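You operate a simulated robot arm through the tools that you are given. There is no shell and no other tool. Be economical: measure what you need, move in short steps, check, and stop when the job is done.

The job below is to be done with a simulated two-armed robot. You get a single attempt, and the scene is never put back.

Task
Pick up the box marked air filter with one hand, pass it to the other hand and put it on the shelf under the packing table. Set down upright: box marked air filter.

The check looks at the end state, three seconds after you hand in, the way a careful person would. Anything else that was tipped, shoved, dropped, spilled or broken makes it a failure.

Robot
Two 7-joint arms with two-finger parallel grippers on one trunk, on a base that drives. Base frame: it is fixed to the floor where the robot stands at the start and does not move with it; the origin is under the middle of the robot, x ahead of it, y to its left, z up; the surface under the hand at the start is at about z = 86. Readings come in cm, rad, newtons and seconds.
The left shoulder is at the start at [2, 13.8, 122.5], the right one opposite. With the tool pointing down near the work surface each hand reaches from about 10 to 50 cm from the robot's upright axis, wherever it stands, measured 20 degrees to its own side. Places, roughly: shelf under the packing table [40, 130, 30]. Payload 1.57 kg a hand.
Tool frame (each hand has its own): the origin (TCP) lies between the finger pads and is the grasp point; the fingertips stand 3 cm ahead of it; z points along the fingers, y is the line along which they close. The gripper opens to 8 cm. The fingers are 1.7 cm wide and 1.2 cm thick; the gripper's body (4 by 8.2 cm) begins 8 cm behind the TCP.
Orientation is told as [roll, pitch, yaw] about the base's x, y, z axes, in that order, counted from this pose: with the fingers straight down and closing along the base's y, the tool's x points along the base's -x, its y along +y and its z along -z.

Tools
- The arms move only by the tool send_rows. It takes "left_plan", "right_plan" or both (then of equal length, played together; a hand with none holds still); each is a list of rows, each an object (a shift or turn left out is 0, a gripper value left out holds the last) with "dr": the turn, a rotation vector about the base's x, y, z in rad, a list of three; "offset": the shift along the base's x, y, z in cm, a list of three; "jaw": the finger opening in cm, from 0 to 8. In form: [{"dr": [rx, ry, rz], "offset": [dx, dy, dz], "jaw": jaw}, ...]. A call has 1 to 10 rows; each row is the pose to reach, as a shift and turn from the pose commanded when the call began. A row lasts 0.2 s, in which the tool goes at most 5 cm and 0.15 rad; a call with a longer step from one row to the next is refused whole, and so is a gripper value outside its range. Where a pose cannot be reached the arm comes as near as it can. A force on the tool above 40 N (or 10 N above the force at the start of the call, whichever is more), or a blocked arm, ends the call early, and 0.2 s more pass. Each finger travels about 4.5 cm/s and halts on what it meets, pressing with about 34 N; the grip force reading is that of the motor and also rises with nothing between the fingers. The clock runs only during rows and for 0.2 s after the last one: add rows that repeat a pose to give the fingers time. The reply holds the time, the measured pose of the TCP, the force on the tool along the base axes, the opening and the grip force, in the units named above and with some noise, with the torque about the TCP (base axes, N m) and any sound that the robot's microphone picked up.
- Cameras (640 x 400 px; columns grow to the right, rows downward): "scene" is now at [19.09, 2.15, 114.88]; the picture's right is [0.24, -0.97, 0.00], its down [-0.17, -0.04, -0.98] and it looks along [0.96, 0.23, -0.18] (base axes); focal length 214 px, centre (320, 200). "left" rides on the left gripper at [7.2, 0.7, -12.2] in its tool frame; the picture's right is [-0.09, 1.00, 0.00], its down [-0.84, -0.08, -0.54] and it looks along [-0.54, -0.05, 0.84] (tool axes); focal length 238 px, centre (320, 200). "right" rides on the right gripper at [7.2, -0.7, -12.2] in its tool frame; the picture's right is [0.09, 1.00, 0.00], its down [-0.84, 0.08, -0.54] and it looks along [-0.54, 0.05, 0.84] (tool axes); focal length 238 px, centre (320, 200). There is no depth. A picture from a camera that has moved, and an enlarged one, comes with that camera's place and axes in the base frame and with its lens.
- capture(camera): a new picture of that camera. No time passes.
- lift_body(by): slides the trunk up (or, below 0, down) by that many cm; the arms and the scene camera ride with it, the base frame stays. It gives what a move gives, with no picture.
- drive_base(legs): drives the robot by 1 to 6 legs, each [ahead, left, turn to the left] in cm, cm and rad, along the robot's own axes; the way and the turn of a leg run together, so that a leg with both is an arc; at most 150 cm and 3.142 rad a leg. The arms and the cameras ride along, it lands a little off, and it stops where it bumps. It gives what a move gives.
- aim_head(pan, tilt): turns the head with the scene camera to pan (to the left, within 1.047 rad either way) and tilt (down, from -0.506 to 1.204), counted from straight ahead of the robot. It gives what a move gives.
- enlarge(camera, box): a new picture of the part [left, top, right, bottom] of that camera's present view, enlarged. No time passes.
- finish_job(): hands the job in; it is judged then, once.

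Work in short steps. Places have to be worked out from the pictures, the camera data and where the tool is seen: move nearer, look again, correct. Check each grasp and each placing, and mend what went wrong. You have 120 turns and 92 pictures in all, those below and enlarged ones among them. Open the grippers and draw the arms clear of the work before you hand the job in, unless the task says otherwise; then end with one line.

The tools are called after ">>>" as a command line: name --argument value ..., lists and objects as JSON in quotes. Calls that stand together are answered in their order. send_rows: Moves the arms, as the interface text tells. Its arguments: {"type":"object","properties":{"left_plan":{"type":"array","items":{"type":"object","properties":{"dr":{"type":"array","items":{"type":"number"}},"offset":{"type":"array","items":{"type":"number"}},"jaw":{"type":"number"}}}},"right_plan":{"type":"array","items":{"type":"object","properties":{"dr":{"type":"array","items":{"type":"number"}},"offset":{"type":"array","items":{"type":"number"}},"jaw":{"type":"number"}}}}},"required":[]} The other tools are called the same way: lift_body (by) slides the trunk up or down; drive_base (legs) drives the base; aim_head (pan, tilt) turns the head that bears the scene camera; capture (camera) takes a picture; enlarge (camera, box) takes an enlarged picture of a part of a camera's view; finish_job () hands the job in.

At the start:

```text
time: 0.0
left_ee_pos: [34.66, 17.11, 110.69]
left_tool_rot: [0.005, 0.249, 0.01]
left_ft_force: [-0.1, 0.7, -0.4]
left_wrist_torque: [0.04, 0.0, 0.0]
left_grip_width: 8.0
left_grasp_force: 0.1
right_ee_pos: [40.37, -10.6, 111.92]
right_tool_rot: [0.0, 0.0, 0.0]
right_ft_force: [-0.3, -0.2, -0.1]
right_wrist_torque: [-0.01, 0.02, 0.02]
right_grip_width: 7.99
right_grasp_force: 0.1
trunk travel left (down, up): [-60.0, 64.0]
robot x, y, heading: [0.46, -0.15, 0.002]
head pan, tilt: [0.239, 0.178]
```

scene: 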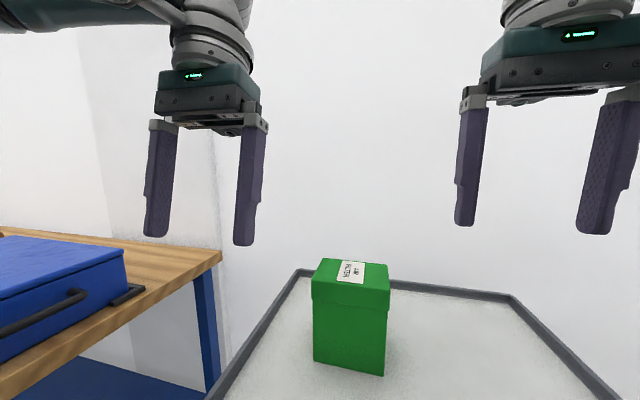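
right: 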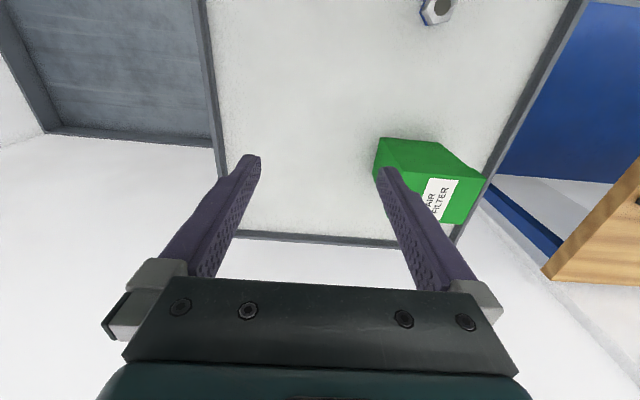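
left: 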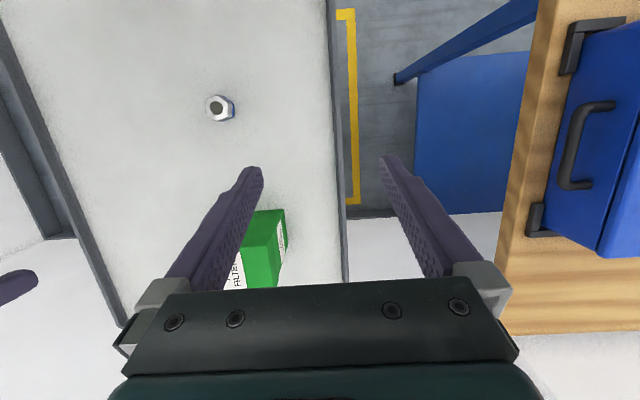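

The box stands at about x 45–52, y 0–9, and its depth in x looks narrow enough to grip. I'll look closer at it and at the table on the left.

>>> enlarge --camera "scene" --box '[260, 230, 440, 390]'

>>> aim_head --pan 1.0 --tilt 0.45

>>> capture --camera "scene"

```text
2.50 times, centred on (350, 310) of scene
camera zoom: at [19.09, 2.15, 114.88], right [0.24, -0.97, 0.0], down [-0.17, -0.04, -0.98], along [0.96, 0.23, -0.18], focal length 536 px, centre (245, -75)
```

zoom: 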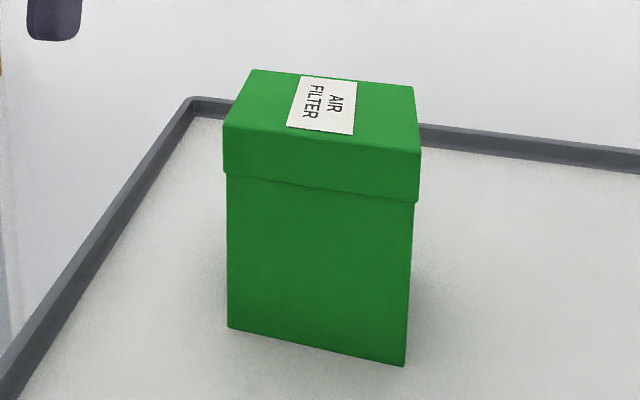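

```text
time: 1.1
left_ee_pos: [34.68, 17.05, 110.56]
left_tool_rot: [0.003, 0.252, 0.009]
left_ft_force: [0.5, -0.1, -0.1]
left_wrist_torque: [0.0, 0.0, 0.02]
left_grip_width: 7.99
left_grasp_force: 0.0
right_ee_pos: [40.36, -10.59, 111.97]
right_tool_rot: [0.002, 0.003, 0.001]
right_ft_force: [0.8, -0.5, -0.1]
right_wrist_torque: [-0.02, -0.01, -0.02]
right_grip_width: 8.0
right_grasp_force: 0.0
trunk travel left (down, up): [-60.0, 64.0]
robot x, y, heading: [-0.01, -0.02, -0.003]
head pan, tilt: [1.0, 0.45]
```

```text
87 pictures are left
camera scene: at [15.03, 7.68, 112.35], right [0.84, -0.54, 0.0], down [-0.24, -0.37, -0.9], along [0.49, 0.76, -0.43], focal length 214 px, centre (320, 200)
```

scene: 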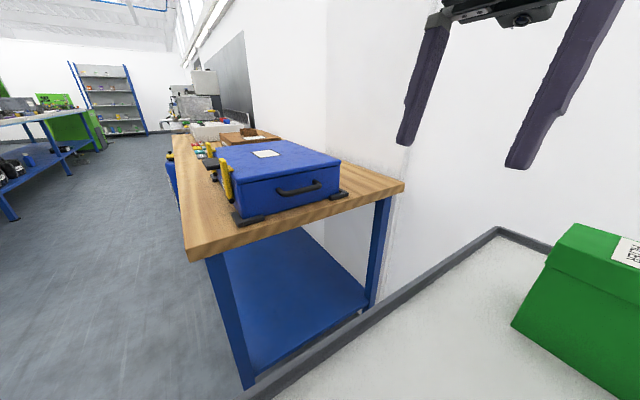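

The table top spans roughly x 12–72 from y≈46, and its blue shelf is at z≈30. I'll check the clearance to the tray edge in front of the robot, and look at the rest of the table.

>>> aim_head --pan 0.0 --tilt 1.1

>>> capture --camera "scene"

```text
time: 2.4
left_ee_pos: [34.65, 17.18, 110.64]
left_tool_rot: [0.003, 0.252, 0.009]
left_ft_force: [-0.2, -0.1, -0.7]
left_wrist_torque: [0.01, 0.0, 0.02]
left_grip_width: 8.0
left_grasp_force: 0.1
right_ee_pos: [40.38, -10.53, 111.9]
right_tool_rot: [0.001, 0.0, 0.001]
right_ft_force: [-0.4, -0.5, 0.0]
right_wrist_torque: [-0.03, 0.01, 0.01]
right_grip_width: 8.02
right_grasp_force: 0.1
trunk travel left (down, up): [-60.0, 64.0]
robot x, y, heading: [0.02, -0.05, -0.001]
head pan, tilt: [0.0, 1.1]
```

```text
86 pictures are left
camera scene: at [16.37, -0.04, 107.13], right [0.0, -1.0, 0.0], down [-0.89, 0.0, -0.45], along [0.45, 0.0, -0.89], focal length 214 px, centre (320, 200)
```

scene: 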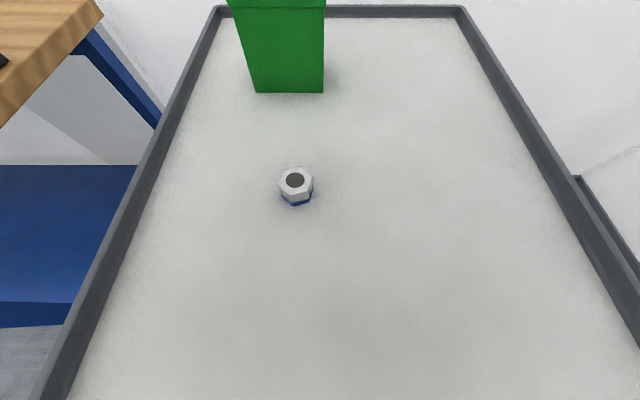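

The tray extends right up to the robot, so I'll stay put. I'll turn the right hand 90° so it closes along x, and shift the left hand out of the way.

>>> send_rows --right_plan '[{"dr": [0, 0, 0.14], "offset": [0, 0, 1]}, {"dr": [0, 0, 0.28], "offset": [0, 1, 1]}, {"dr": [0, 0, 0.42], "offset": [0, 2, 1]}, {"dr": [0, 0, 0.56], "offset": [0, 3, 1]}, {"dr": [0, 0, 0.71], "offset": [0, 4, 1]}, {"dr": [0, 0, 0.86], "offset": [0, 5, 1]}, {"dr": [0, 0, 1.01], "offset": [1, 6, 1]}, {"dr": [0, 0, 1.16], "offset": [2, 7, 1]}, {"dr": [0, 0, 1.31], "offset": [3, 8, 1]}, {"dr": [0, 0, 1.45], "offset": [4, 9, 1]}]' --left_plan '[{"offset": [-1, 1, 0]}, {"offset": [-2, 2, 0]}, {"offset": [-3, 3, 0]}, {"offset": [-4, 4, 0]}, {"offset": [-5, 5, 0]}, {"offset": [-6, 6, 0]}, {"offset": [-6, 6, 0]}, {"offset": [-6, 6, 0]}, {"offset": [-6, 6, 0]}, {"offset": [-6, 6, 0]}]'

>>> aim_head --pan 0.1 --tilt 0.6

>>> capture --camera "right"

>>> capture --camera "scene"

```text
time: 4.8
left_ee_pos: [27.99, 23.27, 109.07]
left_tool_rot: [0.033, 0.316, 0.009]
left_ft_force: [0.2, 0.9, -0.2]
left_wrist_torque: [-0.01, 0.01, -0.03]
left_grip_width: 7.99
left_grasp_force: 0.0
right_ee_pos: [41.76, -1.8, 109.36]
right_tool_rot: [0.066, 0.033, 1.488]
right_ft_force: [-0.9, 0.7, -0.4]
right_wrist_torque: [0.0, -0.03, 0.01]
right_grip_width: 7.98
right_grasp_force: 0.0
right hand out of reach, approached as far as the arm can: row 10
trunk travel left (down, up): [-60.0, 64.0]
robot x, y, heading: [0.18, 0.04, 0.002]
head pan, tilt: [0.0, 1.1]
stopped in row 10 (right hand): the arm was blocked; the commanded pose is now the measured one
```

```text
time: 5.7
left_ee_pos: [27.98, 23.21, 109.04]
left_tool_rot: [0.034, 0.312, 0.008]
left_ft_force: [0.4, -0.3, 0.1]
left_wrist_torque: [0.01, -0.01, -0.02]
left_grip_width: 8.02
left_grasp_force: 0.0
right_ee_pos: [41.8, -1.66, 109.54]
right_tool_rot: [0.067, 0.032, 1.489]
right_ft_force: [0.6, -0.7, -0.2]
right_wrist_torque: [0.0, -0.01, 0.01]
right_grip_width: 7.99
right_grasp_force: 0.0
trunk travel left (down, up): [-60.0, 64.0]
robot x, y, heading: [0.24, 0.04, 0.001]
head pan, tilt: [0.099, 0.6]
```

```text
85 pictures are left
camera right: at [42.57, -8.54, 121.79], right [-1.0, -0.01, 0.07], down [0.03, 0.85, 0.52], along [-0.06, 0.52, -0.85], focal length 238 px, centre (320, 200)
```

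right: 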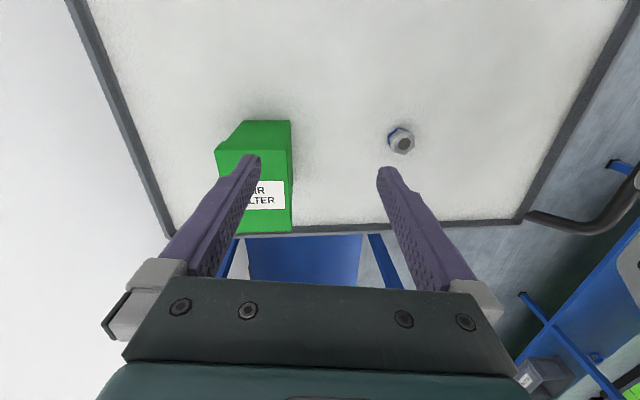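

```text
84 pictures are left
camera scene: at [18.85, 0.83, 110.99], right [0.1, -1.0, 0.0], down [-0.56, -0.06, -0.82], along [0.82, 0.08, -0.57], focal length 214 px, centre (320, 200)
```

scene: 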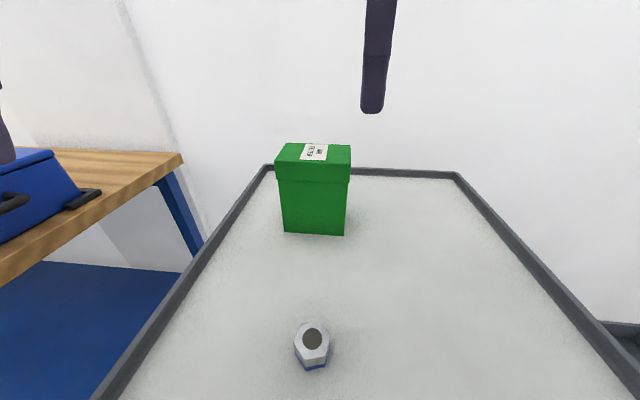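

The arm stops short of the box, so the base probably needs to come a few cm forward. I'll check what's at the tray's near edge first.

>>> enlarge --camera "right" --box '[480, 100, 640, 400]'

>>> capture --camera "left"

```text
1.33 times, centred on (560, 250) of right
camera zoom: at [42.57, -8.54, 121.79], right [-1.0, -0.01, 0.07], down [0.03, 0.85, 0.52], along [-0.06, 0.52, -0.85], focal length 318 px, centre (0, 133)
```

zoom: 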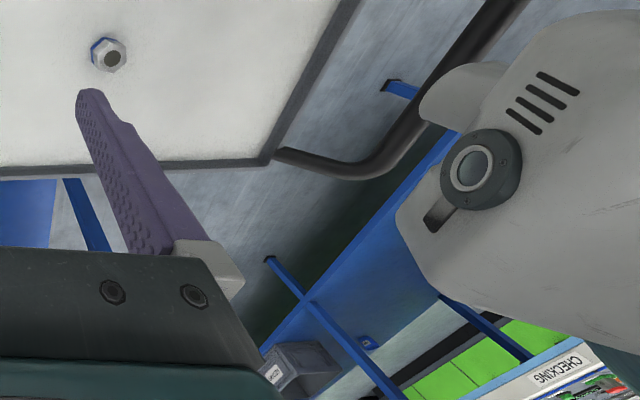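

```text
82 pictures are left
camera left: at [25.07, 23.45, 122.9], right [0.09, 1.0, 0.0], down [0.96, -0.09, 0.25], along [0.25, -0.02, -0.97], focal length 238 px, centre (320, 200)
```

left: 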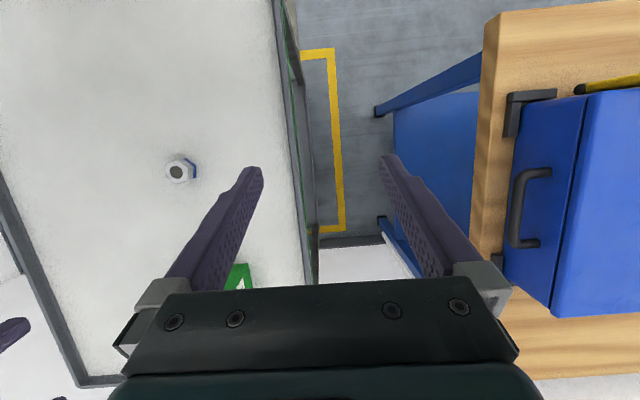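

The tray is a cart with a push handle near the robot, so driving ahead could shove it. If I turn the robot about 0.4 rad to the right, the left shoulder moves closer to the box and the left hand can pick it up.

>>> drive_base --legs '[[0, 0, -0.2]]'

```text
time: 6.9
left_ee_pos: [32.17, 17.13, 109.04]
left_tool_rot: [0.034, 0.314, -0.195]
left_ft_force: [-0.9, -0.6, 0.1]
left_wrist_torque: [0.0, -0.01, -0.01]
left_grip_width: 8.0
left_grasp_force: 0.2
right_ee_pos: [40.59, -10.1, 109.44]
right_tool_rot: [0.068, 0.032, 1.286]
right_ft_force: [-0.3, -0.8, -0.2]
right_wrist_torque: [-0.01, 0.0, -0.02]
right_grip_width: 8.02
right_grasp_force: 0.0
trunk travel left (down, up): [-60.0, 64.0]
robot x, y, heading: [-0.2, -0.14, -0.203]
head pan, tilt: [0.099, 0.6]
```

The turn went without a bump, so I'll turn the rest and check the view.

>>> drive_base --legs '[[0, 0, -0.25]]'

>>> aim_head --pan 0.45 --tilt 0.5

>>> capture --camera "scene"

```text
time: 8.1
left_ee_pos: [35.3, 8.8, 109.07]
left_tool_rot: [0.032, 0.315, -0.44]
left_ft_force: [-0.5, 0.5, -0.1]
left_wrist_torque: [0.0, 0.02, -0.02]
left_grip_width: 8.0
left_grasp_force: 0.0
right_ee_pos: [36.94, -19.63, 109.46]
right_tool_rot: [0.066, 0.032, 1.04]
right_ft_force: [0.3, -0.6, 0.2]
right_wrist_torque: [0.03, -0.01, 0.01]
right_grip_width: 8.0
right_grasp_force: 0.1
trunk travel left (down, up): [-60.0, 64.0]
robot x, y, heading: [0.22, -0.12, -0.446]
head pan, tilt: [0.099, 0.6]
```

```text
time: 8.9
left_ee_pos: [35.39, 8.85, 109.12]
left_tool_rot: [0.033, 0.315, -0.44]
left_ft_force: [-0.3, 0.1, -0.2]
left_wrist_torque: [0.03, 0.05, 0.0]
left_grip_width: 7.99
left_grasp_force: 0.0
right_ee_pos: [36.93, -19.57, 109.51]
right_tool_rot: [0.065, 0.031, 1.041]
right_ft_force: [-0.7, 0.1, 0.1]
right_wrist_torque: [-0.01, 0.02, 0.01]
right_grip_width: 8.0
right_grasp_force: 0.0
trunk travel left (down, up): [-60.0, 64.0]
robot x, y, heading: [0.05, 0.39, -0.446]
head pan, tilt: [0.45, 0.499]
```

```text
81 pictures are left
camera scene: at [18.16, -4.37, 111.9], right [0.0, -1.0, 0.0], down [-0.48, 0.0, -0.88], along [0.88, 0.0, -0.48], focal length 214 px, centre (320, 200)
```

scene: 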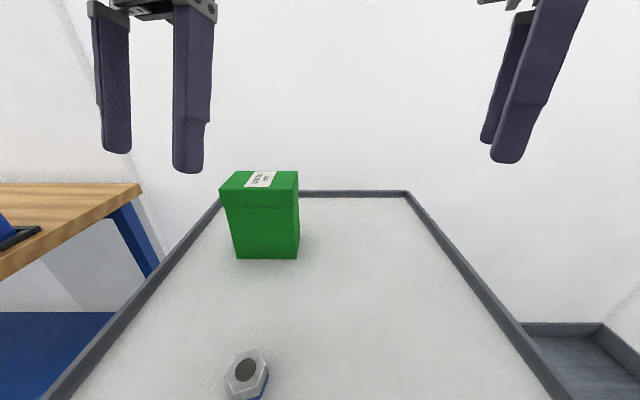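

The box's faces line up with the base axes, and its centre is at about (48.5, 4.5). I'll level the left hand first.

>>> send_rows --left_plan '[{"dr": [-0.055, -0.09, 0], "offset": [0, 0, 1]}, {"dr": [-0.11, -0.18, 0], "offset": [0, 0, 1]}, {"dr": [-0.164, -0.271, 0], "offset": [0, 0, 1]}, {"dr": [-0.164, -0.271, 0], "offset": [0, 0, 1]}]'

```text
time: 9.8
left_ee_pos: [33.96, 10.68, 106.54]
left_tool_rot: [0.075, 0.166, -0.423]
left_ft_force: [0.3, -0.5, 0.0]
left_wrist_torque: [0.02, -0.04, 0.04]
left_grip_width: 8.0
left_grasp_force: 0.1
right_ee_pos: [36.87, -19.59, 109.49]
right_tool_rot: [0.066, 0.031, 1.041]
right_ft_force: [0.4, -0.7, 0.2]
right_wrist_torque: [0.02, 0.04, 0.01]
right_grip_width: 8.02
right_grasp_force: 0.0
trunk travel left (down, up): [-60.0, 64.0]
robot x, y, heading: [0.22, -0.1, -0.45]
head pan, tilt: [0.45, 0.499]
stopped in row 4 (left hand): the arm was blocked; the commanded pose is now the measured one
```

The arm seems to be at a limit this high relative to the shoulder. I'll raise the trunk 10 cm and try again.

>>> lift_body --by 10

>>> send_rows --left_plan '[{"dr": [0, 0, 0], "offset": [1.5, -1.5, -1]}, {"dr": [-0.03, -0.05, 0], "offset": [3, -3, -2]}, {"dr": [-0.08, -0.1, 0], "offset": [4.5, -4.5, -3]}, {"dr": [-0.13, -0.13, 0], "offset": [6, -6, -3]}, {"dr": [-0.13, -0.13, 0], "offset": [6, -6, -3]}]'

```text
time: 11.1
left_ee_pos: [33.93, 10.78, 116.49]
left_tool_rot: [0.075, 0.167, -0.422]
left_ft_force: [-0.2, -0.3, -0.7]
left_wrist_torque: [-0.01, -0.01, -0.03]
left_grip_width: 7.99
left_grasp_force: 0.2
right_ee_pos: [36.88, -19.64, 119.4]
right_tool_rot: [0.066, 0.031, 1.038]
right_ft_force: [0.0, -0.2, 0.0]
right_wrist_torque: [-0.01, 0.03, 0.0]
right_grip_width: 8.0
right_grasp_force: 0.1
trunk travel left (down, up): [-70.0, 54.0]
robot x, y, heading: [-0.18, 0.25, -0.453]
head pan, tilt: [0.45, 0.499]
```

```text
time: 12.3
left_ee_pos: [40.05, 4.71, 113.42]
left_tool_rot: [0.01, -0.005, -0.43]
left_ft_force: [0.8, -0.1, 0.2]
left_wrist_torque: [0.01, 0.0, 0.01]
left_grip_width: 8.0
left_grasp_force: 0.1
right_ee_pos: [36.99, -19.61, 119.32]
right_tool_rot: [0.067, 0.031, 1.041]
right_ft_force: [-0.1, 0.7, -0.3]
right_wrist_torque: [0.01, 0.03, 0.0]
right_grip_width: 8.0
right_grasp_force: 0.0
trunk travel left (down, up): [-70.0, 54.0]
robot x, y, heading: [0.15, 0.25, -0.451]
head pan, tilt: [0.45, 0.499]
```

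The hand is level now. Next I'll yaw it to -1.57 and move it toward a point above the box.

>>> send_rows --left_plan '[{"dr": [0, 0, -0.14], "offset": [0, 1, 0]}, {"dr": [0, 0, -0.28], "offset": [1, 1, -1]}, {"dr": [0, 0, -0.42], "offset": [2, 1, -1]}, {"dr": [0, 0, -0.56], "offset": [3, 1, -2]}, {"dr": [0, 0, -0.7], "offset": [4, 1, -3]}, {"dr": [0, 0, -0.84], "offset": [5, 0.5, -4]}, {"dr": [0, 0, -0.98], "offset": [6, 0, -5]}, {"dr": [0, 0, -1.08], "offset": [7.5, 0, -6]}, {"dr": [0, 0, -1.14], "offset": [8.5, 0, -6.5]}, {"dr": [0, 0, -1.14], "offset": [8.5, 0, -6.5]}]'

>>> capture --camera "left"

>>> capture --camera "scene"

```text
time: 14.5
left_ee_pos: [48.34, 4.82, 106.97]
left_tool_rot: [0.011, -0.004, -1.57]
left_ft_force: [-0.4, -0.2, 0.4]
left_wrist_torque: [-0.07, 0.01, 0.01]
left_grip_width: 8.02
left_grasp_force: 0.0
right_ee_pos: [36.9, -19.59, 119.54]
right_tool_rot: [0.066, 0.031, 1.041]
right_ft_force: [-0.1, -0.3, -1.0]
right_wrist_torque: [0.0, 0.01, -0.01]
right_grip_width: 8.01
right_grasp_force: 0.1
trunk travel left (down, up): [-70.0, 54.0]
robot x, y, heading: [-0.08, -0.28, -0.45]
head pan, tilt: [0.45, 0.499]
```

```text
80 pictures are left
camera left: at [49.01, 12.06, 119.22], right [1.0, -0.09, 0.01], down [-0.08, -0.83, 0.55], along [-0.04, -0.54, -0.84], focal length 238 px, centre (320, 200)
```

left: 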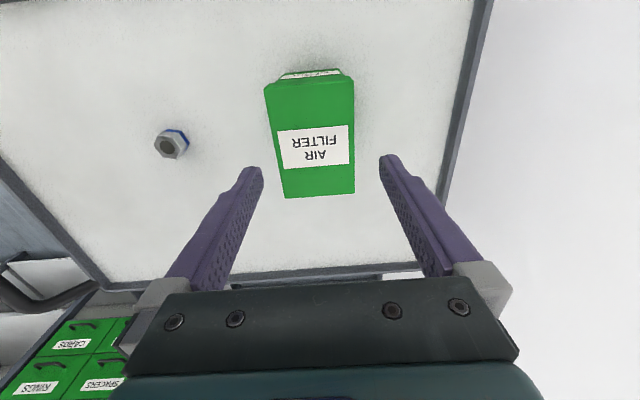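

```text
79 pictures are left
camera scene: at [18.16, -4.36, 121.9], right [0.0, -1.0, 0.0], down [-0.48, 0.0, -0.88], along [0.88, 0.0, -0.48], focal length 214 px, centre (320, 200)
```

scene: 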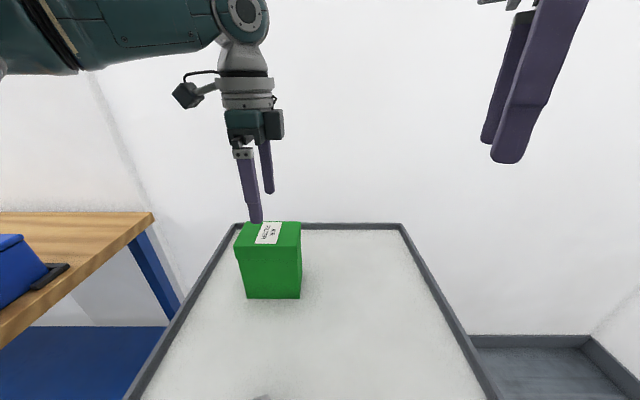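

The box's top spans x 44.65–51.55 and y -0.4–9.55, with its centre at x≈48.1. I'll lower the open left hand over it at y≈6.5, which leaves the -y end free for the right hand.

>>> send_rows --left_plan '[{"offset": [-0.2, 1.7, 0]}, {"offset": [-0.2, 1.7, -1.5]}, {"offset": [-0.2, 1.7, -3]}, {"offset": [-0.2, 1.7, -4]}, {"offset": [-0.2, 1.7, -5]}]'

>>> capture --camera "left"

```text
time: 15.7
left_ee_pos: [48.31, 6.44, 101.82]
left_tool_rot: [0.01, -0.006, -1.57]
left_ft_force: [0.6, 0.2, 0.5]
left_wrist_torque: [-0.02, 0.01, 0.04]
left_grip_width: 8.0
left_grasp_force: 0.1
right_ee_pos: [37.02, -19.53, 119.46]
right_tool_rot: [0.067, 0.032, 1.041]
right_ft_force: [0.6, 0.2, 0.2]
right_wrist_torque: [0.02, 0.0, -0.01]
right_grip_width: 7.99
right_grasp_force: 0.1
trunk travel left (down, up): [-70.0, 54.0]
robot x, y, heading: [-0.21, 0.21, -0.447]
head pan, tilt: [0.45, 0.499]
```

```text
78 pictures are left
camera left: at [48.78, 13.68, 114.03], right [1.0, -0.09, 0.01], down [-0.08, -0.83, 0.55], along [-0.04, -0.54, -0.84], focal length 238 px, centre (320, 200)
```

left: 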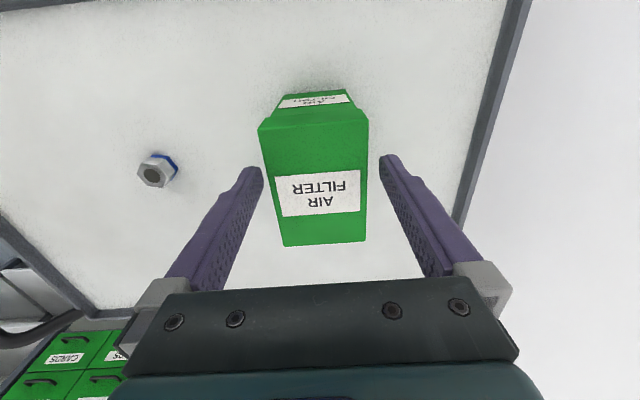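

The fingertips are near lid height and the box sits about 0.3 cm to the -x side of centre. I'll shift by that and go down gently.

>>> send_rows --left_plan '[{"offset": [-0.35, 0, 0]}, {"offset": [-0.35, 0, 0]}, {"offset": [-0.35, 0, -1]}, {"offset": [-0.35, 0, -2]}]'

>>> capture --camera "left"

```text
time: 16.7
left_ee_pos: [47.94, 6.24, 100.01]
left_tool_rot: [0.009, -0.005, -1.571]
left_ft_force: [-0.6, -0.7, 0.0]
left_wrist_torque: [0.0, -0.01, 0.0]
left_grip_width: 8.01
left_grasp_force: 0.0
right_ee_pos: [36.93, -19.55, 119.42]
right_tool_rot: [0.066, 0.032, 1.041]
right_ft_force: [-0.5, -0.5, 0.4]
right_wrist_torque: [-0.02, -0.01, 0.01]
right_grip_width: 7.99
right_grasp_force: 0.0
trunk travel left (down, up): [-70.0, 54.0]
robot x, y, heading: [-0.07, 0.01, -0.451]
head pan, tilt: [0.45, 0.499]
```

```text
77 pictures are left
camera left: at [48.49, 13.52, 112.1], right [1.0, -0.09, 0.01], down [-0.08, -0.83, 0.55], along [-0.04, -0.54, -0.84], focal length 238 px, centre (320, 200)
```

left: 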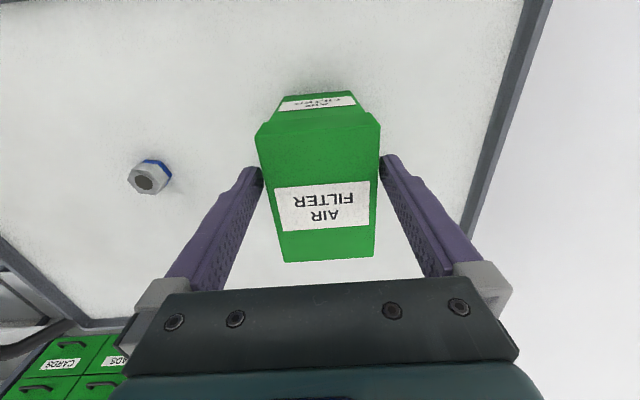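

The hand is centred with the fingers straddling the lid. I'll go down to TCP z≈95.

>>> send_rows --left_plan '[{"offset": [0, 0, -1]}, {"offset": [0, 0, -2]}, {"offset": [0, 0, -3]}, {"offset": [0, 0, -4]}, {"offset": [0, 0, -5]}, {"offset": [0, 0, -5]}]'

>>> capture --camera "left"

>>> capture --camera "scene"

```text
time: 18.1
left_ee_pos: [47.93, 6.57, 95.07]
left_tool_rot: [0.01, -0.005, -1.571]
left_ft_force: [0.1, -0.4, -0.6]
left_wrist_torque: [-0.03, -0.01, 0.0]
left_grip_width: 8.0
left_grasp_force: 0.0
right_ee_pos: [37.06, -19.61, 119.44]
right_tool_rot: [0.068, 0.032, 1.041]
right_ft_force: [0.4, 1.0, -0.6]
right_wrist_torque: [-0.02, -0.01, -0.01]
right_grip_width: 7.98
right_grasp_force: 0.1
trunk travel left (down, up): [-70.0, 54.0]
robot x, y, heading: [-0.07, -0.11, -0.45]
head pan, tilt: [0.45, 0.499]
```

```text
76 pictures are left
camera left: at [48.59, 13.89, 107.25], right [1.0, -0.09, 0.01], down [-0.08, -0.83, 0.55], along [-0.04, -0.54, -0.84], focal length 238 px, centre (320, 200)
```

left: 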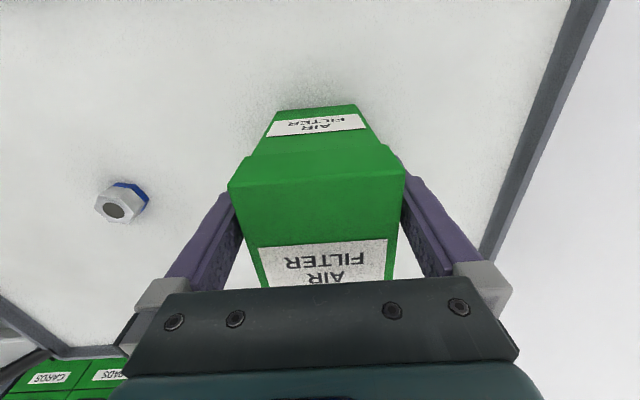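

```text
75 pictures are left
camera scene: at [18.16, -4.36, 121.9], right [0.0, -1.0, 0.0], down [-0.48, 0.0, -0.88], along [0.88, 0.0, -0.48], focal length 214 px, centre (320, 200)
```

scene: 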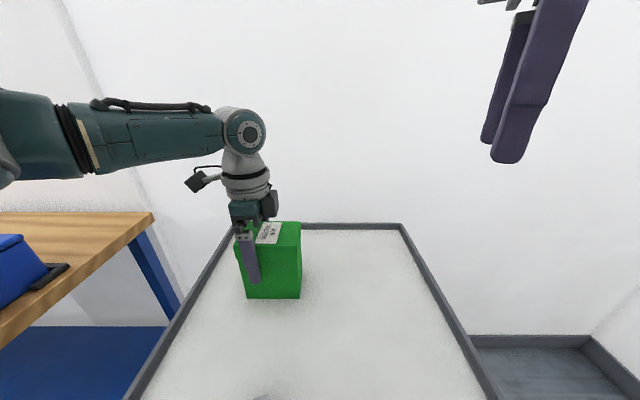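

The fingers straddle the box without touching it, so I'll close them.

>>> send_rows --left_plan '[{"jaw": 6}, {"jaw": 5.5}, {"jaw": 5.5}, {"jaw": 5.5}]'

```text
time: 19.1
left_ee_pos: [47.84, 6.8, 94.99]
left_tool_rot: [0.011, -0.005, -1.568]
left_ft_force: [-3.0, -0.1, 2.3]
left_wrist_torque: [-0.01, 0.34, -0.02]
left_grip_width: 6.78
left_grasp_force: 34.3
right_ee_pos: [36.95, -19.69, 119.39]
right_tool_rot: [0.067, 0.03, 1.039]
right_ft_force: [1.1, 0.3, -0.3]
right_wrist_torque: [-0.02, -0.02, 0.0]
right_grip_width: 8.0
right_grasp_force: 0.1
trunk travel left (down, up): [-70.0, 54.0]
robot x, y, heading: [0.12, 0.21, -0.447]
head pan, tilt: [0.45, 0.499]
```

The hand has the box at 6.78 cm. I'll lift it straight up 12 cm.

>>> send_rows --left_plan '[{"offset": [0, 0, 1], "jaw": 5}, {"offset": [0, 0, 2]}, {"offset": [0, 0, 4]}, {"offset": [0, 0, 6]}, {"offset": [0, 0, 8]}, {"offset": [0, 0, 10]}, {"offset": [0, 0, 12]}, {"offset": [0, 0, 12]}]'

>>> capture --camera "scene"

```text
time: 20.9
left_ee_pos: [47.96, 6.6, 106.92]
left_tool_rot: [0.01, -0.005, -1.569]
left_ft_force: [0.6, -0.4, -3.1]
left_wrist_torque: [0.04, 0.0, 0.0]
left_grip_width: 6.77
left_grasp_force: 34.4
right_ee_pos: [36.96, -19.53, 119.41]
right_tool_rot: [0.067, 0.031, 1.04]
right_ft_force: [0.1, -0.5, -0.5]
right_wrist_torque: [-0.01, 0.0, 0.0]
right_grip_width: 8.0
right_grasp_force: 0.0
trunk travel left (down, up): [-70.0, 54.0]
robot x, y, heading: [-0.14, -0.07, -0.447]
head pan, tilt: [0.45, 0.499]
```

```text
74 pictures are left
camera scene: at [18.15, -4.36, 121.9], right [0.0, -1.0, 0.0], down [-0.48, 0.0, -0.88], along [0.88, 0.0, -0.48], focal length 214 px, centre (320, 200)
```

scene: 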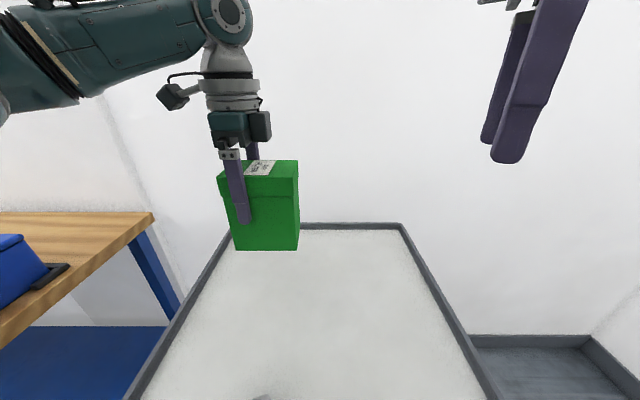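

The box is held securely. I'll bring it in front of the robot with its long axis along d=(0.54, 0.84), and move the right hand back while tilting it to come in from the far side.

>>> send_rows --left_plan '[{"offset": [-1, -1, 0.5], "dr": [0, 0, 0]}, {"offset": [-2, -3, 1], "dr": [0, 0, -0.08]}, {"offset": [-3, -5, 1], "dr": [0, 0, -0.16]}, {"offset": [-4, -7, 1], "dr": [0, 0, -0.24]}, {"offset": [-5, -9, 1], "dr": [0, 0, -0.32]}, {"offset": [-7, -10, 1], "dr": [0, 0, -0.4]}, {"offset": [-8.5, -12, 1], "dr": [0, 0, -0.49]}, {"offset": [-10, -14, 1], "dr": [0, 0, -0.57]}, {"offset": [-10, -14, 1], "dr": [0, 0, -0.57]}]' --right_plan '[{"offset": [-1.5, -2.5, 0], "dr": [0.07, -0.05, 0]}, {"offset": [-3, -5, 0], "dr": [0.14, -0.1, 0]}, {"offset": [-4.5, -7.5, 0], "dr": [0.22, -0.15, 0]}, {"offset": [-5.4, -8.4, 0], "dr": [0.3, -0.2, 0]}, {"offset": [-5.4, -8.4, 0], "dr": [0.38, -0.25, 0]}, {"offset": [-5.4, -8.4, 0], "dr": [0.46, -0.3, 0]}, {"offset": [-5.4, -8.4, -1], "dr": [0.54, -0.35, 0]}, {"offset": [-5.4, -8.4, -2], "dr": [0.61, -0.4, 0]}, {"offset": [-5.4, -8.4, -3], "dr": [0.65, -0.44, 0]}]'

>>> aim_head --pan 0.1 --tilt 0.4

>>> capture --camera "scene"

>>> capture --camera "right"

```text
time: 22.9
left_ee_pos: [37.71, -7.61, 108.02]
left_tool_rot: [0.01, -0.006, -2.142]
left_ft_force: [0.5, 0.8, -2.2]
left_wrist_torque: [0.09, -0.02, -0.02]
left_grip_width: 6.79
left_grasp_force: 33.9
right_ee_pos: [31.29, -27.93, 116.49]
right_tool_rot: [0.002, -0.751, 1.064]
right_ft_force: [0.5, -0.4, -0.7]
right_wrist_torque: [0.01, 0.0, -0.01]
right_grip_width: 8.0
right_grasp_force: 0.1
trunk travel left (down, up): [-70.0, 54.0]
robot x, y, heading: [-0.24, -0.0, -0.452]
head pan, tilt: [0.45, 0.499]
```

```text
time: 23.8
left_ee_pos: [37.71, -7.63, 107.93]
left_tool_rot: [0.01, -0.006, -2.14]
left_ft_force: [-0.2, 0.2, -2.9]
left_wrist_torque: [0.05, -0.03, 0.0]
left_grip_width: 6.78
left_grasp_force: 34.4
right_ee_pos: [31.41, -27.87, 116.38]
right_tool_rot: [0.004, -0.75, 1.064]
right_ft_force: [0.3, 0.1, -0.4]
right_wrist_torque: [0.0, 0.02, 0.01]
right_grip_width: 7.99
right_grasp_force: 0.2
trunk travel left (down, up): [-70.0, 54.0]
robot x, y, heading: [0.05, 0.12, -0.448]
head pan, tilt: [0.099, 0.4]
```

```text
73 pictures are left
camera scene: at [17.76, -7.54, 122.81], right [-0.34, -0.94, 0.0], down [-0.37, 0.13, -0.92], along [0.87, -0.31, -0.39], focal length 214 px, centre (320, 200)
```

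scene: 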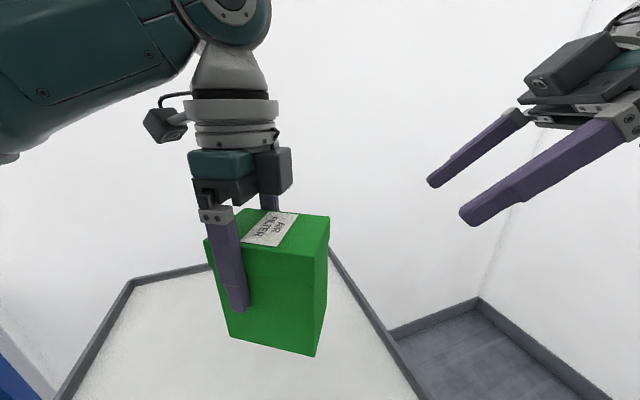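

```text
72 pictures are left
camera right: at [25.27, -40.09, 120.36], right [-0.9, 0.42, -0.06], down [0.05, 0.25, 0.97], along [0.42, 0.87, -0.25], focal length 238 px, centre (320, 200)
```

right: 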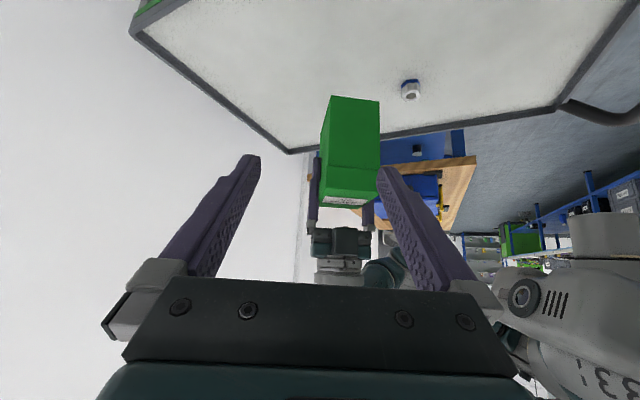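

The hands are well placed for the pass. I'll take the right hand to a pre-approach point about 12 cm back along its fingers and correct its yaw to match.

>>> send_rows --right_plan '[{"offset": [-0.1, 1.9, -0.7], "dr": [0, 0, -0.02]}, {"offset": [-0.2, 3.8, -1.4], "dr": [0, 0, -0.04]}, {"offset": [-0.3, 5.7, -2.1], "dr": [0, 0, -0.064]}, {"offset": [-0.45, 7.6, -2.8], "dr": [0, 0, -0.064]}, {"offset": [-0.55, 9.6, -3.6], "dr": [0, 0, -0.064]}, {"offset": [-0.55, 9.6, -3.6], "dr": [0, 0, -0.064]}]'

>>> capture --camera "right"

>>> capture --camera "scene"

```text
time: 25.2
left_ee_pos: [37.7, -7.67, 108.06]
left_tool_rot: [0.011, -0.005, -2.14]
left_ft_force: [0.5, 0.2, -1.9]
left_wrist_torque: [0.02, -0.02, 0.01]
left_grip_width: 6.79
left_grasp_force: 34.4
right_ee_pos: [30.79, -18.34, 112.79]
right_tool_rot: [0.002, -0.753, 1.002]
right_ft_force: [0.0, -0.4, -1.1]
right_wrist_torque: [-0.02, -0.01, 0.01]
right_grip_width: 8.01
right_grasp_force: 0.0
trunk travel left (down, up): [-70.0, 54.0]
robot x, y, heading: [0.24, 0.34, -0.451]
head pan, tilt: [0.099, 0.4]
```

```text
71 pictures are left
camera right: at [23.94, -30.14, 116.78], right [-0.88, 0.48, -0.06], down [0.07, 0.24, 0.97], along [0.48, 0.84, -0.25], focal length 238 px, centre (320, 200)
```

right: 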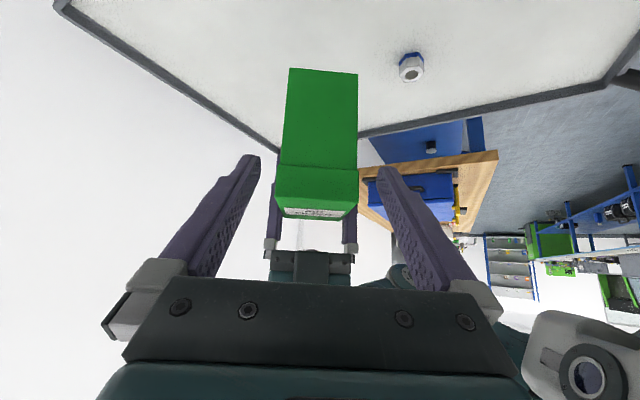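

```text
70 pictures are left
camera scene: at [17.76, -7.54, 122.81], right [-0.34, -0.94, 0.0], down [-0.37, 0.13, -0.92], along [0.87, -0.32, -0.39], focal length 214 px, centre (320, 200)
```

scene: 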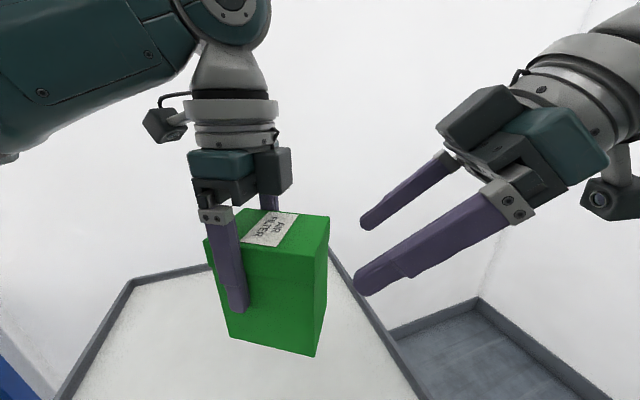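

The box sits midway between the right fingers. I'll advance 6 cm along the finger direction and check.

>>> send_rows --right_plan '[{"offset": [0.74, 1.15, -1.46]}, {"offset": [1.48, 2.3, -2.92]}, {"offset": [2.21, 3.45, -4.38]}, {"offset": [2.21, 3.45, -4.38]}]'

>>> capture --camera "right"

>>> capture --camera "scene"

```text
time: 26.2
left_ee_pos: [37.75, -7.6, 108.02]
left_tool_rot: [0.009, -0.005, -2.14]
left_ft_force: [-0.4, 1.5, -2.4]
left_wrist_torque: [0.05, -0.02, 0.02]
left_grip_width: 6.77
left_grasp_force: 34.2
right_ee_pos: [32.99, -14.81, 108.45]
right_tool_rot: [0.003, -0.752, 0.999]
right_ft_force: [-0.3, -0.9, -1.5]
right_wrist_torque: [-0.01, 0.01, 0.0]
right_grip_width: 7.98
right_grasp_force: 0.1
trunk travel left (down, up): [-70.0, 54.0]
robot x, y, heading: [0.06, 0.41, -0.449]
head pan, tilt: [0.099, 0.4]
```

```text
69 pictures are left
camera right: at [26.11, -26.55, 112.41], right [-0.88, 0.48, -0.06], down [0.07, 0.24, 0.97], along [0.48, 0.84, -0.25], focal length 238 px, centre (320, 200)
```

right: 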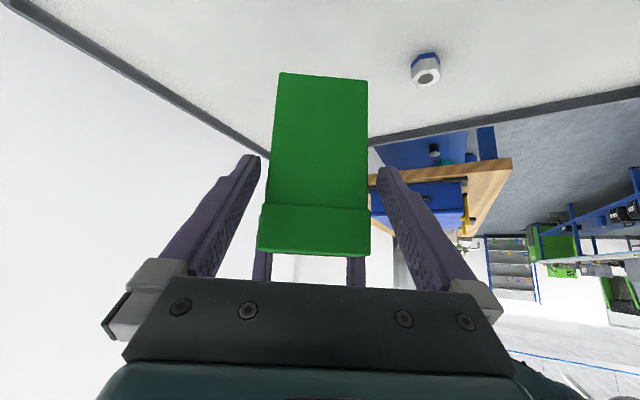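

```text
68 pictures are left
camera scene: at [17.76, -7.54, 122.81], right [-0.34, -0.94, 0.0], down [-0.37, 0.13, -0.92], along [0.87, -0.32, -0.39], focal length 214 px, centre (320, 200)
```

scene: 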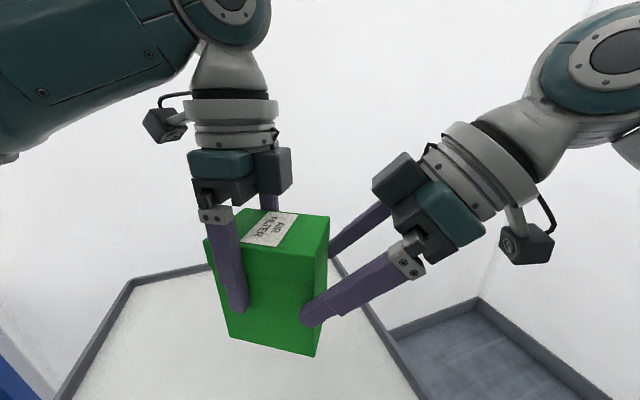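

The alignment is still centred, so I'll advance the remaining 5.5 cm.

>>> send_rows --right_plan '[{"offset": [0.5, 0.78, -1.0]}, {"offset": [1.0, 1.57, -2.0]}, {"offset": [1.5, 2.35, -3.0]}, {"offset": [2.03, 3.17, -4.0]}, {"offset": [2.03, 3.17, -4.0]}]'

>>> capture --camera "right"

>>> capture --camera "scene"

```text
time: 27.4
left_ee_pos: [37.71, -7.51, 108.03]
left_tool_rot: [0.01, -0.006, -2.14]
left_ft_force: [-0.8, -0.4, -2.3]
left_wrist_torque: [0.06, -0.06, -0.03]
left_grip_width: 6.78
left_grasp_force: 34.1
right_ee_pos: [35.11, -11.69, 104.43]
right_tool_rot: [0.004, -0.75, 1.003]
right_ft_force: [0.3, 0.4, 0.4]
right_wrist_torque: [0.0, 0.02, 0.0]
right_grip_width: 7.99
right_grasp_force: 0.1
trunk travel left (down, up): [-70.0, 54.0]
robot x, y, heading: [0.18, 0.27, -0.447]
head pan, tilt: [0.099, 0.4]
```

```text
67 pictures are left
camera right: at [28.26, -23.54, 108.43], right [-0.88, 0.48, -0.06], down [0.07, 0.24, 0.97], along [0.48, 0.84, -0.25], focal length 238 px, centre (320, 200)
```

right: 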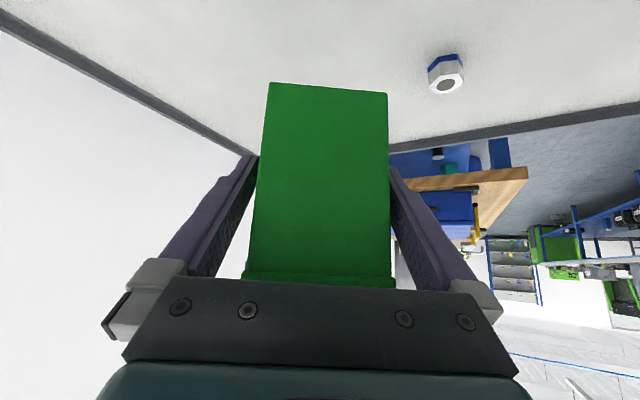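

```text
66 pictures are left
camera scene: at [17.76, -7.54, 122.81], right [-0.34, -0.94, 0.0], down [-0.37, 0.13, -0.92], along [0.87, -0.32, -0.39], focal length 214 px, centre (320, 200)
```

scene: 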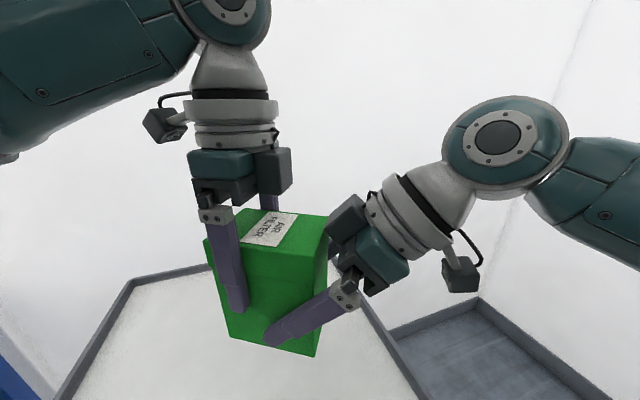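

The right fingers are around the lower body of the box and nothing is touching, so I'll close them.

>>> send_rows --right_plan '[{"jaw": 6.5}, {"jaw": 6}, {"jaw": 5.5}, {"jaw": 5.5}, {"jaw": 5.5}]'

>>> capture --camera "scene"

```text
time: 28.6
left_ee_pos: [37.71, -7.6, 108.18]
left_tool_rot: [0.011, -0.006, -2.138]
left_ft_force: [11.3, -3.9, -2.9]
left_wrist_torque: [0.32, 1.26, 0.96]
left_grip_width: 6.77
left_grasp_force: 34.1
right_ee_pos: [35.2, -11.84, 104.51]
right_tool_rot: [0.005, -0.749, 1.004]
right_ft_force: [-10.3, 3.2, -0.1]
right_wrist_torque: [-0.39, -1.67, -0.38]
right_grip_width: 6.81
right_grasp_force: 33.7
trunk travel left (down, up): [-70.0, 54.0]
robot x, y, heading: [0.01, -0.25, -0.446]
head pan, tilt: [0.099, 0.4]
```

```text
65 pictures are left
camera scene: at [17.76, -7.54, 122.81], right [-0.34, -0.94, 0.0], down [-0.37, 0.13, -0.92], along [0.87, -0.32, -0.39], focal length 214 px, centre (320, 200)
```

scene: 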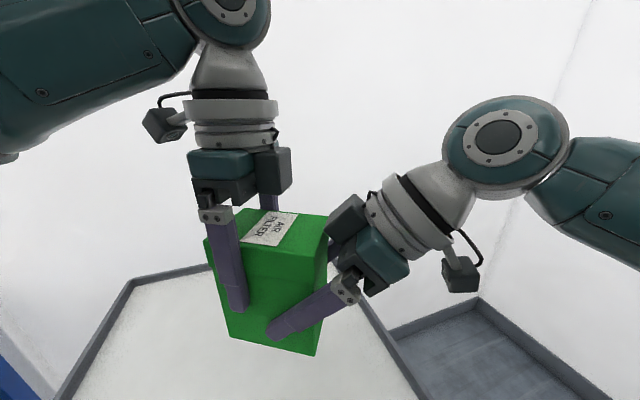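

The right hand has it at 6.81 cm with a firm grip. I'll open the left hand and lift it straight up clear.

>>> send_rows --left_plan '[{"jaw": 7.2}, {"jaw": 8}, {"jaw": 8}, {"jaw": 8}]' --right_plan '[{"jaw": 5}, {"jaw": 5}, {"jaw": 5}, {"jaw": 5}]'

>>> capture --camera "left"

```text
time: 29.6
left_ee_pos: [37.58, -7.54, 107.99]
left_tool_rot: [0.01, -0.006, -2.14]
left_ft_force: [0.2, -0.2, -1.4]
left_wrist_torque: [0.02, -0.01, -0.01]
left_grip_width: 8.0
left_grasp_force: 0.0
right_ee_pos: [35.13, -11.85, 104.48]
right_tool_rot: [0.002, -0.75, 1.0]
right_ft_force: [0.0, -0.3, -0.4]
right_wrist_torque: [-0.09, 0.04, 0.04]
right_grip_width: 6.8
right_grasp_force: 33.7
trunk travel left (down, up): [-70.0, 54.0]
robot x, y, heading: [0.44, -0.06, -0.45]
head pan, tilt: [0.099, 0.4]
```

```text
64 pictures are left
camera left: at [42.16, -1.77, 120.17], right [0.79, -0.61, 0.01], down [-0.52, -0.66, 0.55], along [-0.33, -0.44, -0.84], focal length 238 px, centre (320, 200)
```

left: 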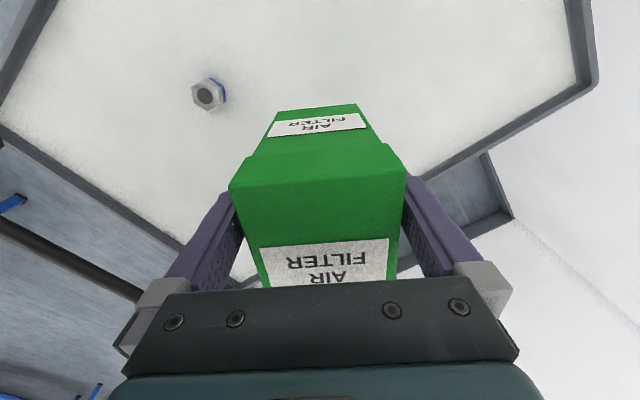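

Both fingers are clear of the box. I'll separate vertically, with the left hand going up 5 cm and the right hand and box going down 5 cm.

>>> send_rows --left_plan '[{"offset": [0, 0, 1]}, {"offset": [0, 0, 2]}, {"offset": [0, 0, 3]}, {"offset": [0, 0, 4]}, {"offset": [0, 0, 5]}, {"offset": [0, 0, 5]}]' --right_plan '[{"offset": [0, 0, -1]}, {"offset": [0, 0, -2]}, {"offset": [0, 0, -3]}, {"offset": [0, 0, -4]}, {"offset": [0, 0, -5]}, {"offset": [0, 0, -5]}]'

>>> capture --camera "scene"

```text
time: 31.0
left_ee_pos: [37.84, -7.61, 113.03]
left_tool_rot: [0.012, -0.005, -2.142]
left_ft_force: [-0.4, 0.0, 0.5]
left_wrist_torque: [-0.04, -0.01, 0.01]
left_grip_width: 7.98
left_grasp_force: 0.1
right_ee_pos: [35.31, -11.71, 99.51]
right_tool_rot: [0.004, -0.751, 1.0]
right_ft_force: [0.1, 0.7, 0.6]
right_wrist_torque: [-0.03, 0.05, -0.03]
right_grip_width: 6.79
right_grasp_force: 34.1
trunk travel left (down, up): [-70.0, 54.0]
robot x, y, heading: [0.07, 0.32, -0.449]
head pan, tilt: [0.099, 0.4]
```

```text
63 pictures are left
camera scene: at [17.76, -7.54, 122.81], right [-0.34, -0.94, 0.0], down [-0.37, 0.13, -0.92], along [0.87, -0.32, -0.39], focal length 214 px, centre (320, 200)
```

scene: 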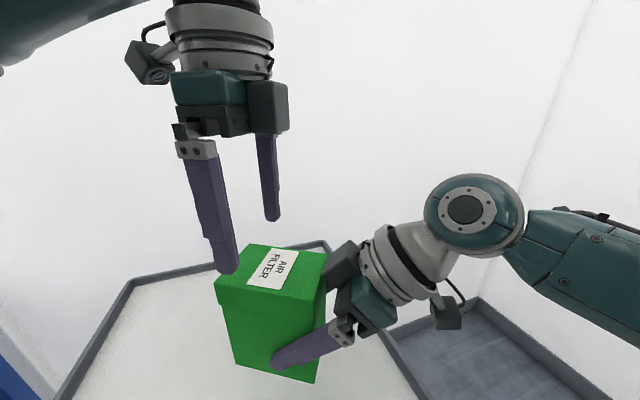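

The box is in the right hand, upright and free of the left. I'll move the left hand aside and raise the trunk so everything clears the cart before driving.

>>> send_rows --left_plan '[{"offset": [0, 0, 1]}, {"offset": [0.5, 1.5, 1]}, {"offset": [1.5, 3.5, 1]}, {"offset": [2.5, 5.5, 1]}, {"offset": [3.5, 7.5, 1]}, {"offset": [4.4, 9, 1]}]'

>>> lift_body --by 12

>>> aim_head --pan 1.04 --tilt 0.5

>>> capture --camera "scene"

>>> capture --camera "right"

```text
time: 32.4
left_ee_pos: [42.35, 1.57, 113.7]
left_tool_rot: [0.01, -0.004, -2.141]
left_ft_force: [0.5, 0.4, -0.3]
left_wrist_torque: [-0.01, 0.03, 0.04]
left_grip_width: 8.0
left_grasp_force: 0.1
right_ee_pos: [35.33, -11.51, 99.58]
right_tool_rot: [0.002, -0.751, 0.999]
right_ft_force: [-0.7, 0.8, 0.0]
right_wrist_torque: [-0.05, 0.05, 0.01]
right_grip_width: 6.76
right_grasp_force: 33.8
trunk travel left (down, up): [-70.0, 54.0]
robot x, y, heading: [0.09, 0.16, -0.451]
head pan, tilt: [0.099, 0.4]
```

```text
time: 33.9
left_ee_pos: [42.38, 1.48, 125.71]
left_tool_rot: [0.011, -0.004, -2.14]
left_ft_force: [-0.3, -0.3, -0.1]
left_wrist_torque: [-0.03, 0.0, 0.0]
left_grip_width: 8.01
left_grasp_force: 0.1
right_ee_pos: [35.31, -11.72, 111.53]
right_tool_rot: [0.004, -0.751, 0.998]
right_ft_force: [0.1, -0.4, -2.0]
right_wrist_torque: [-0.06, 0.03, -0.01]
right_grip_width: 6.76
right_grasp_force: 34.3
trunk travel left (down, up): [-82.0, 42.0]
robot x, y, heading: [0.21, -0.11, -0.448]
head pan, tilt: [0.099, 0.4]
```

```text
time: 35.1
left_ee_pos: [42.41, 1.54, 125.6]
left_tool_rot: [0.01, -0.004, -2.141]
left_ft_force: [-0.2, 0.0, 0.6]
left_wrist_torque: [-0.01, 0.01, 0.0]
left_grip_width: 7.99
left_grasp_force: 0.1
right_ee_pos: [35.33, -11.75, 111.6]
right_tool_rot: [0.004, -0.748, 1.001]
right_ft_force: [0.4, 0.3, -1.4]
right_wrist_torque: [-0.06, 0.02, -0.01]
right_grip_width: 6.78
right_grasp_force: 34.4
trunk travel left (down, up): [-82.0, 42.0]
robot x, y, heading: [-0.25, 0.02, -0.449]
head pan, tilt: [1.04, 0.499]
```

```text
62 pictures are left
camera scene: at [16.61, 0.69, 133.9], right [0.56, -0.83, 0.0], down [-0.4, -0.27, -0.88], along [0.73, 0.49, -0.48], focal length 214 px, centre (320, 200)
```

scene: 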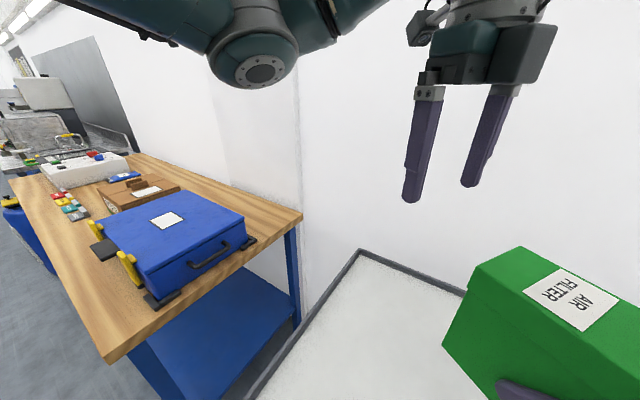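

```text
61 pictures are left
camera right: at [28.41, -23.46, 115.45], right [-0.88, 0.48, -0.06], down [0.07, 0.24, 0.97], along [0.48, 0.84, -0.25], focal length 238 px, centre (320, 200)
```

right: 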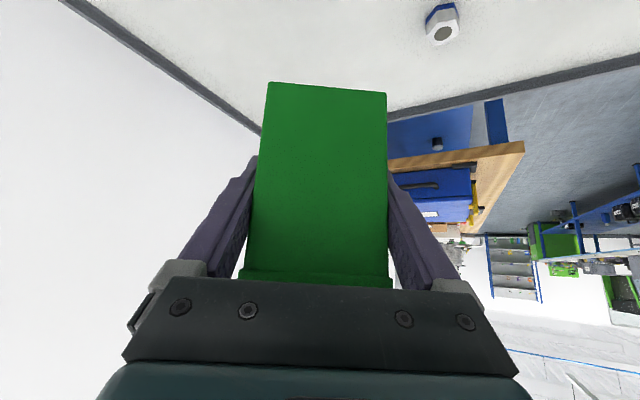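

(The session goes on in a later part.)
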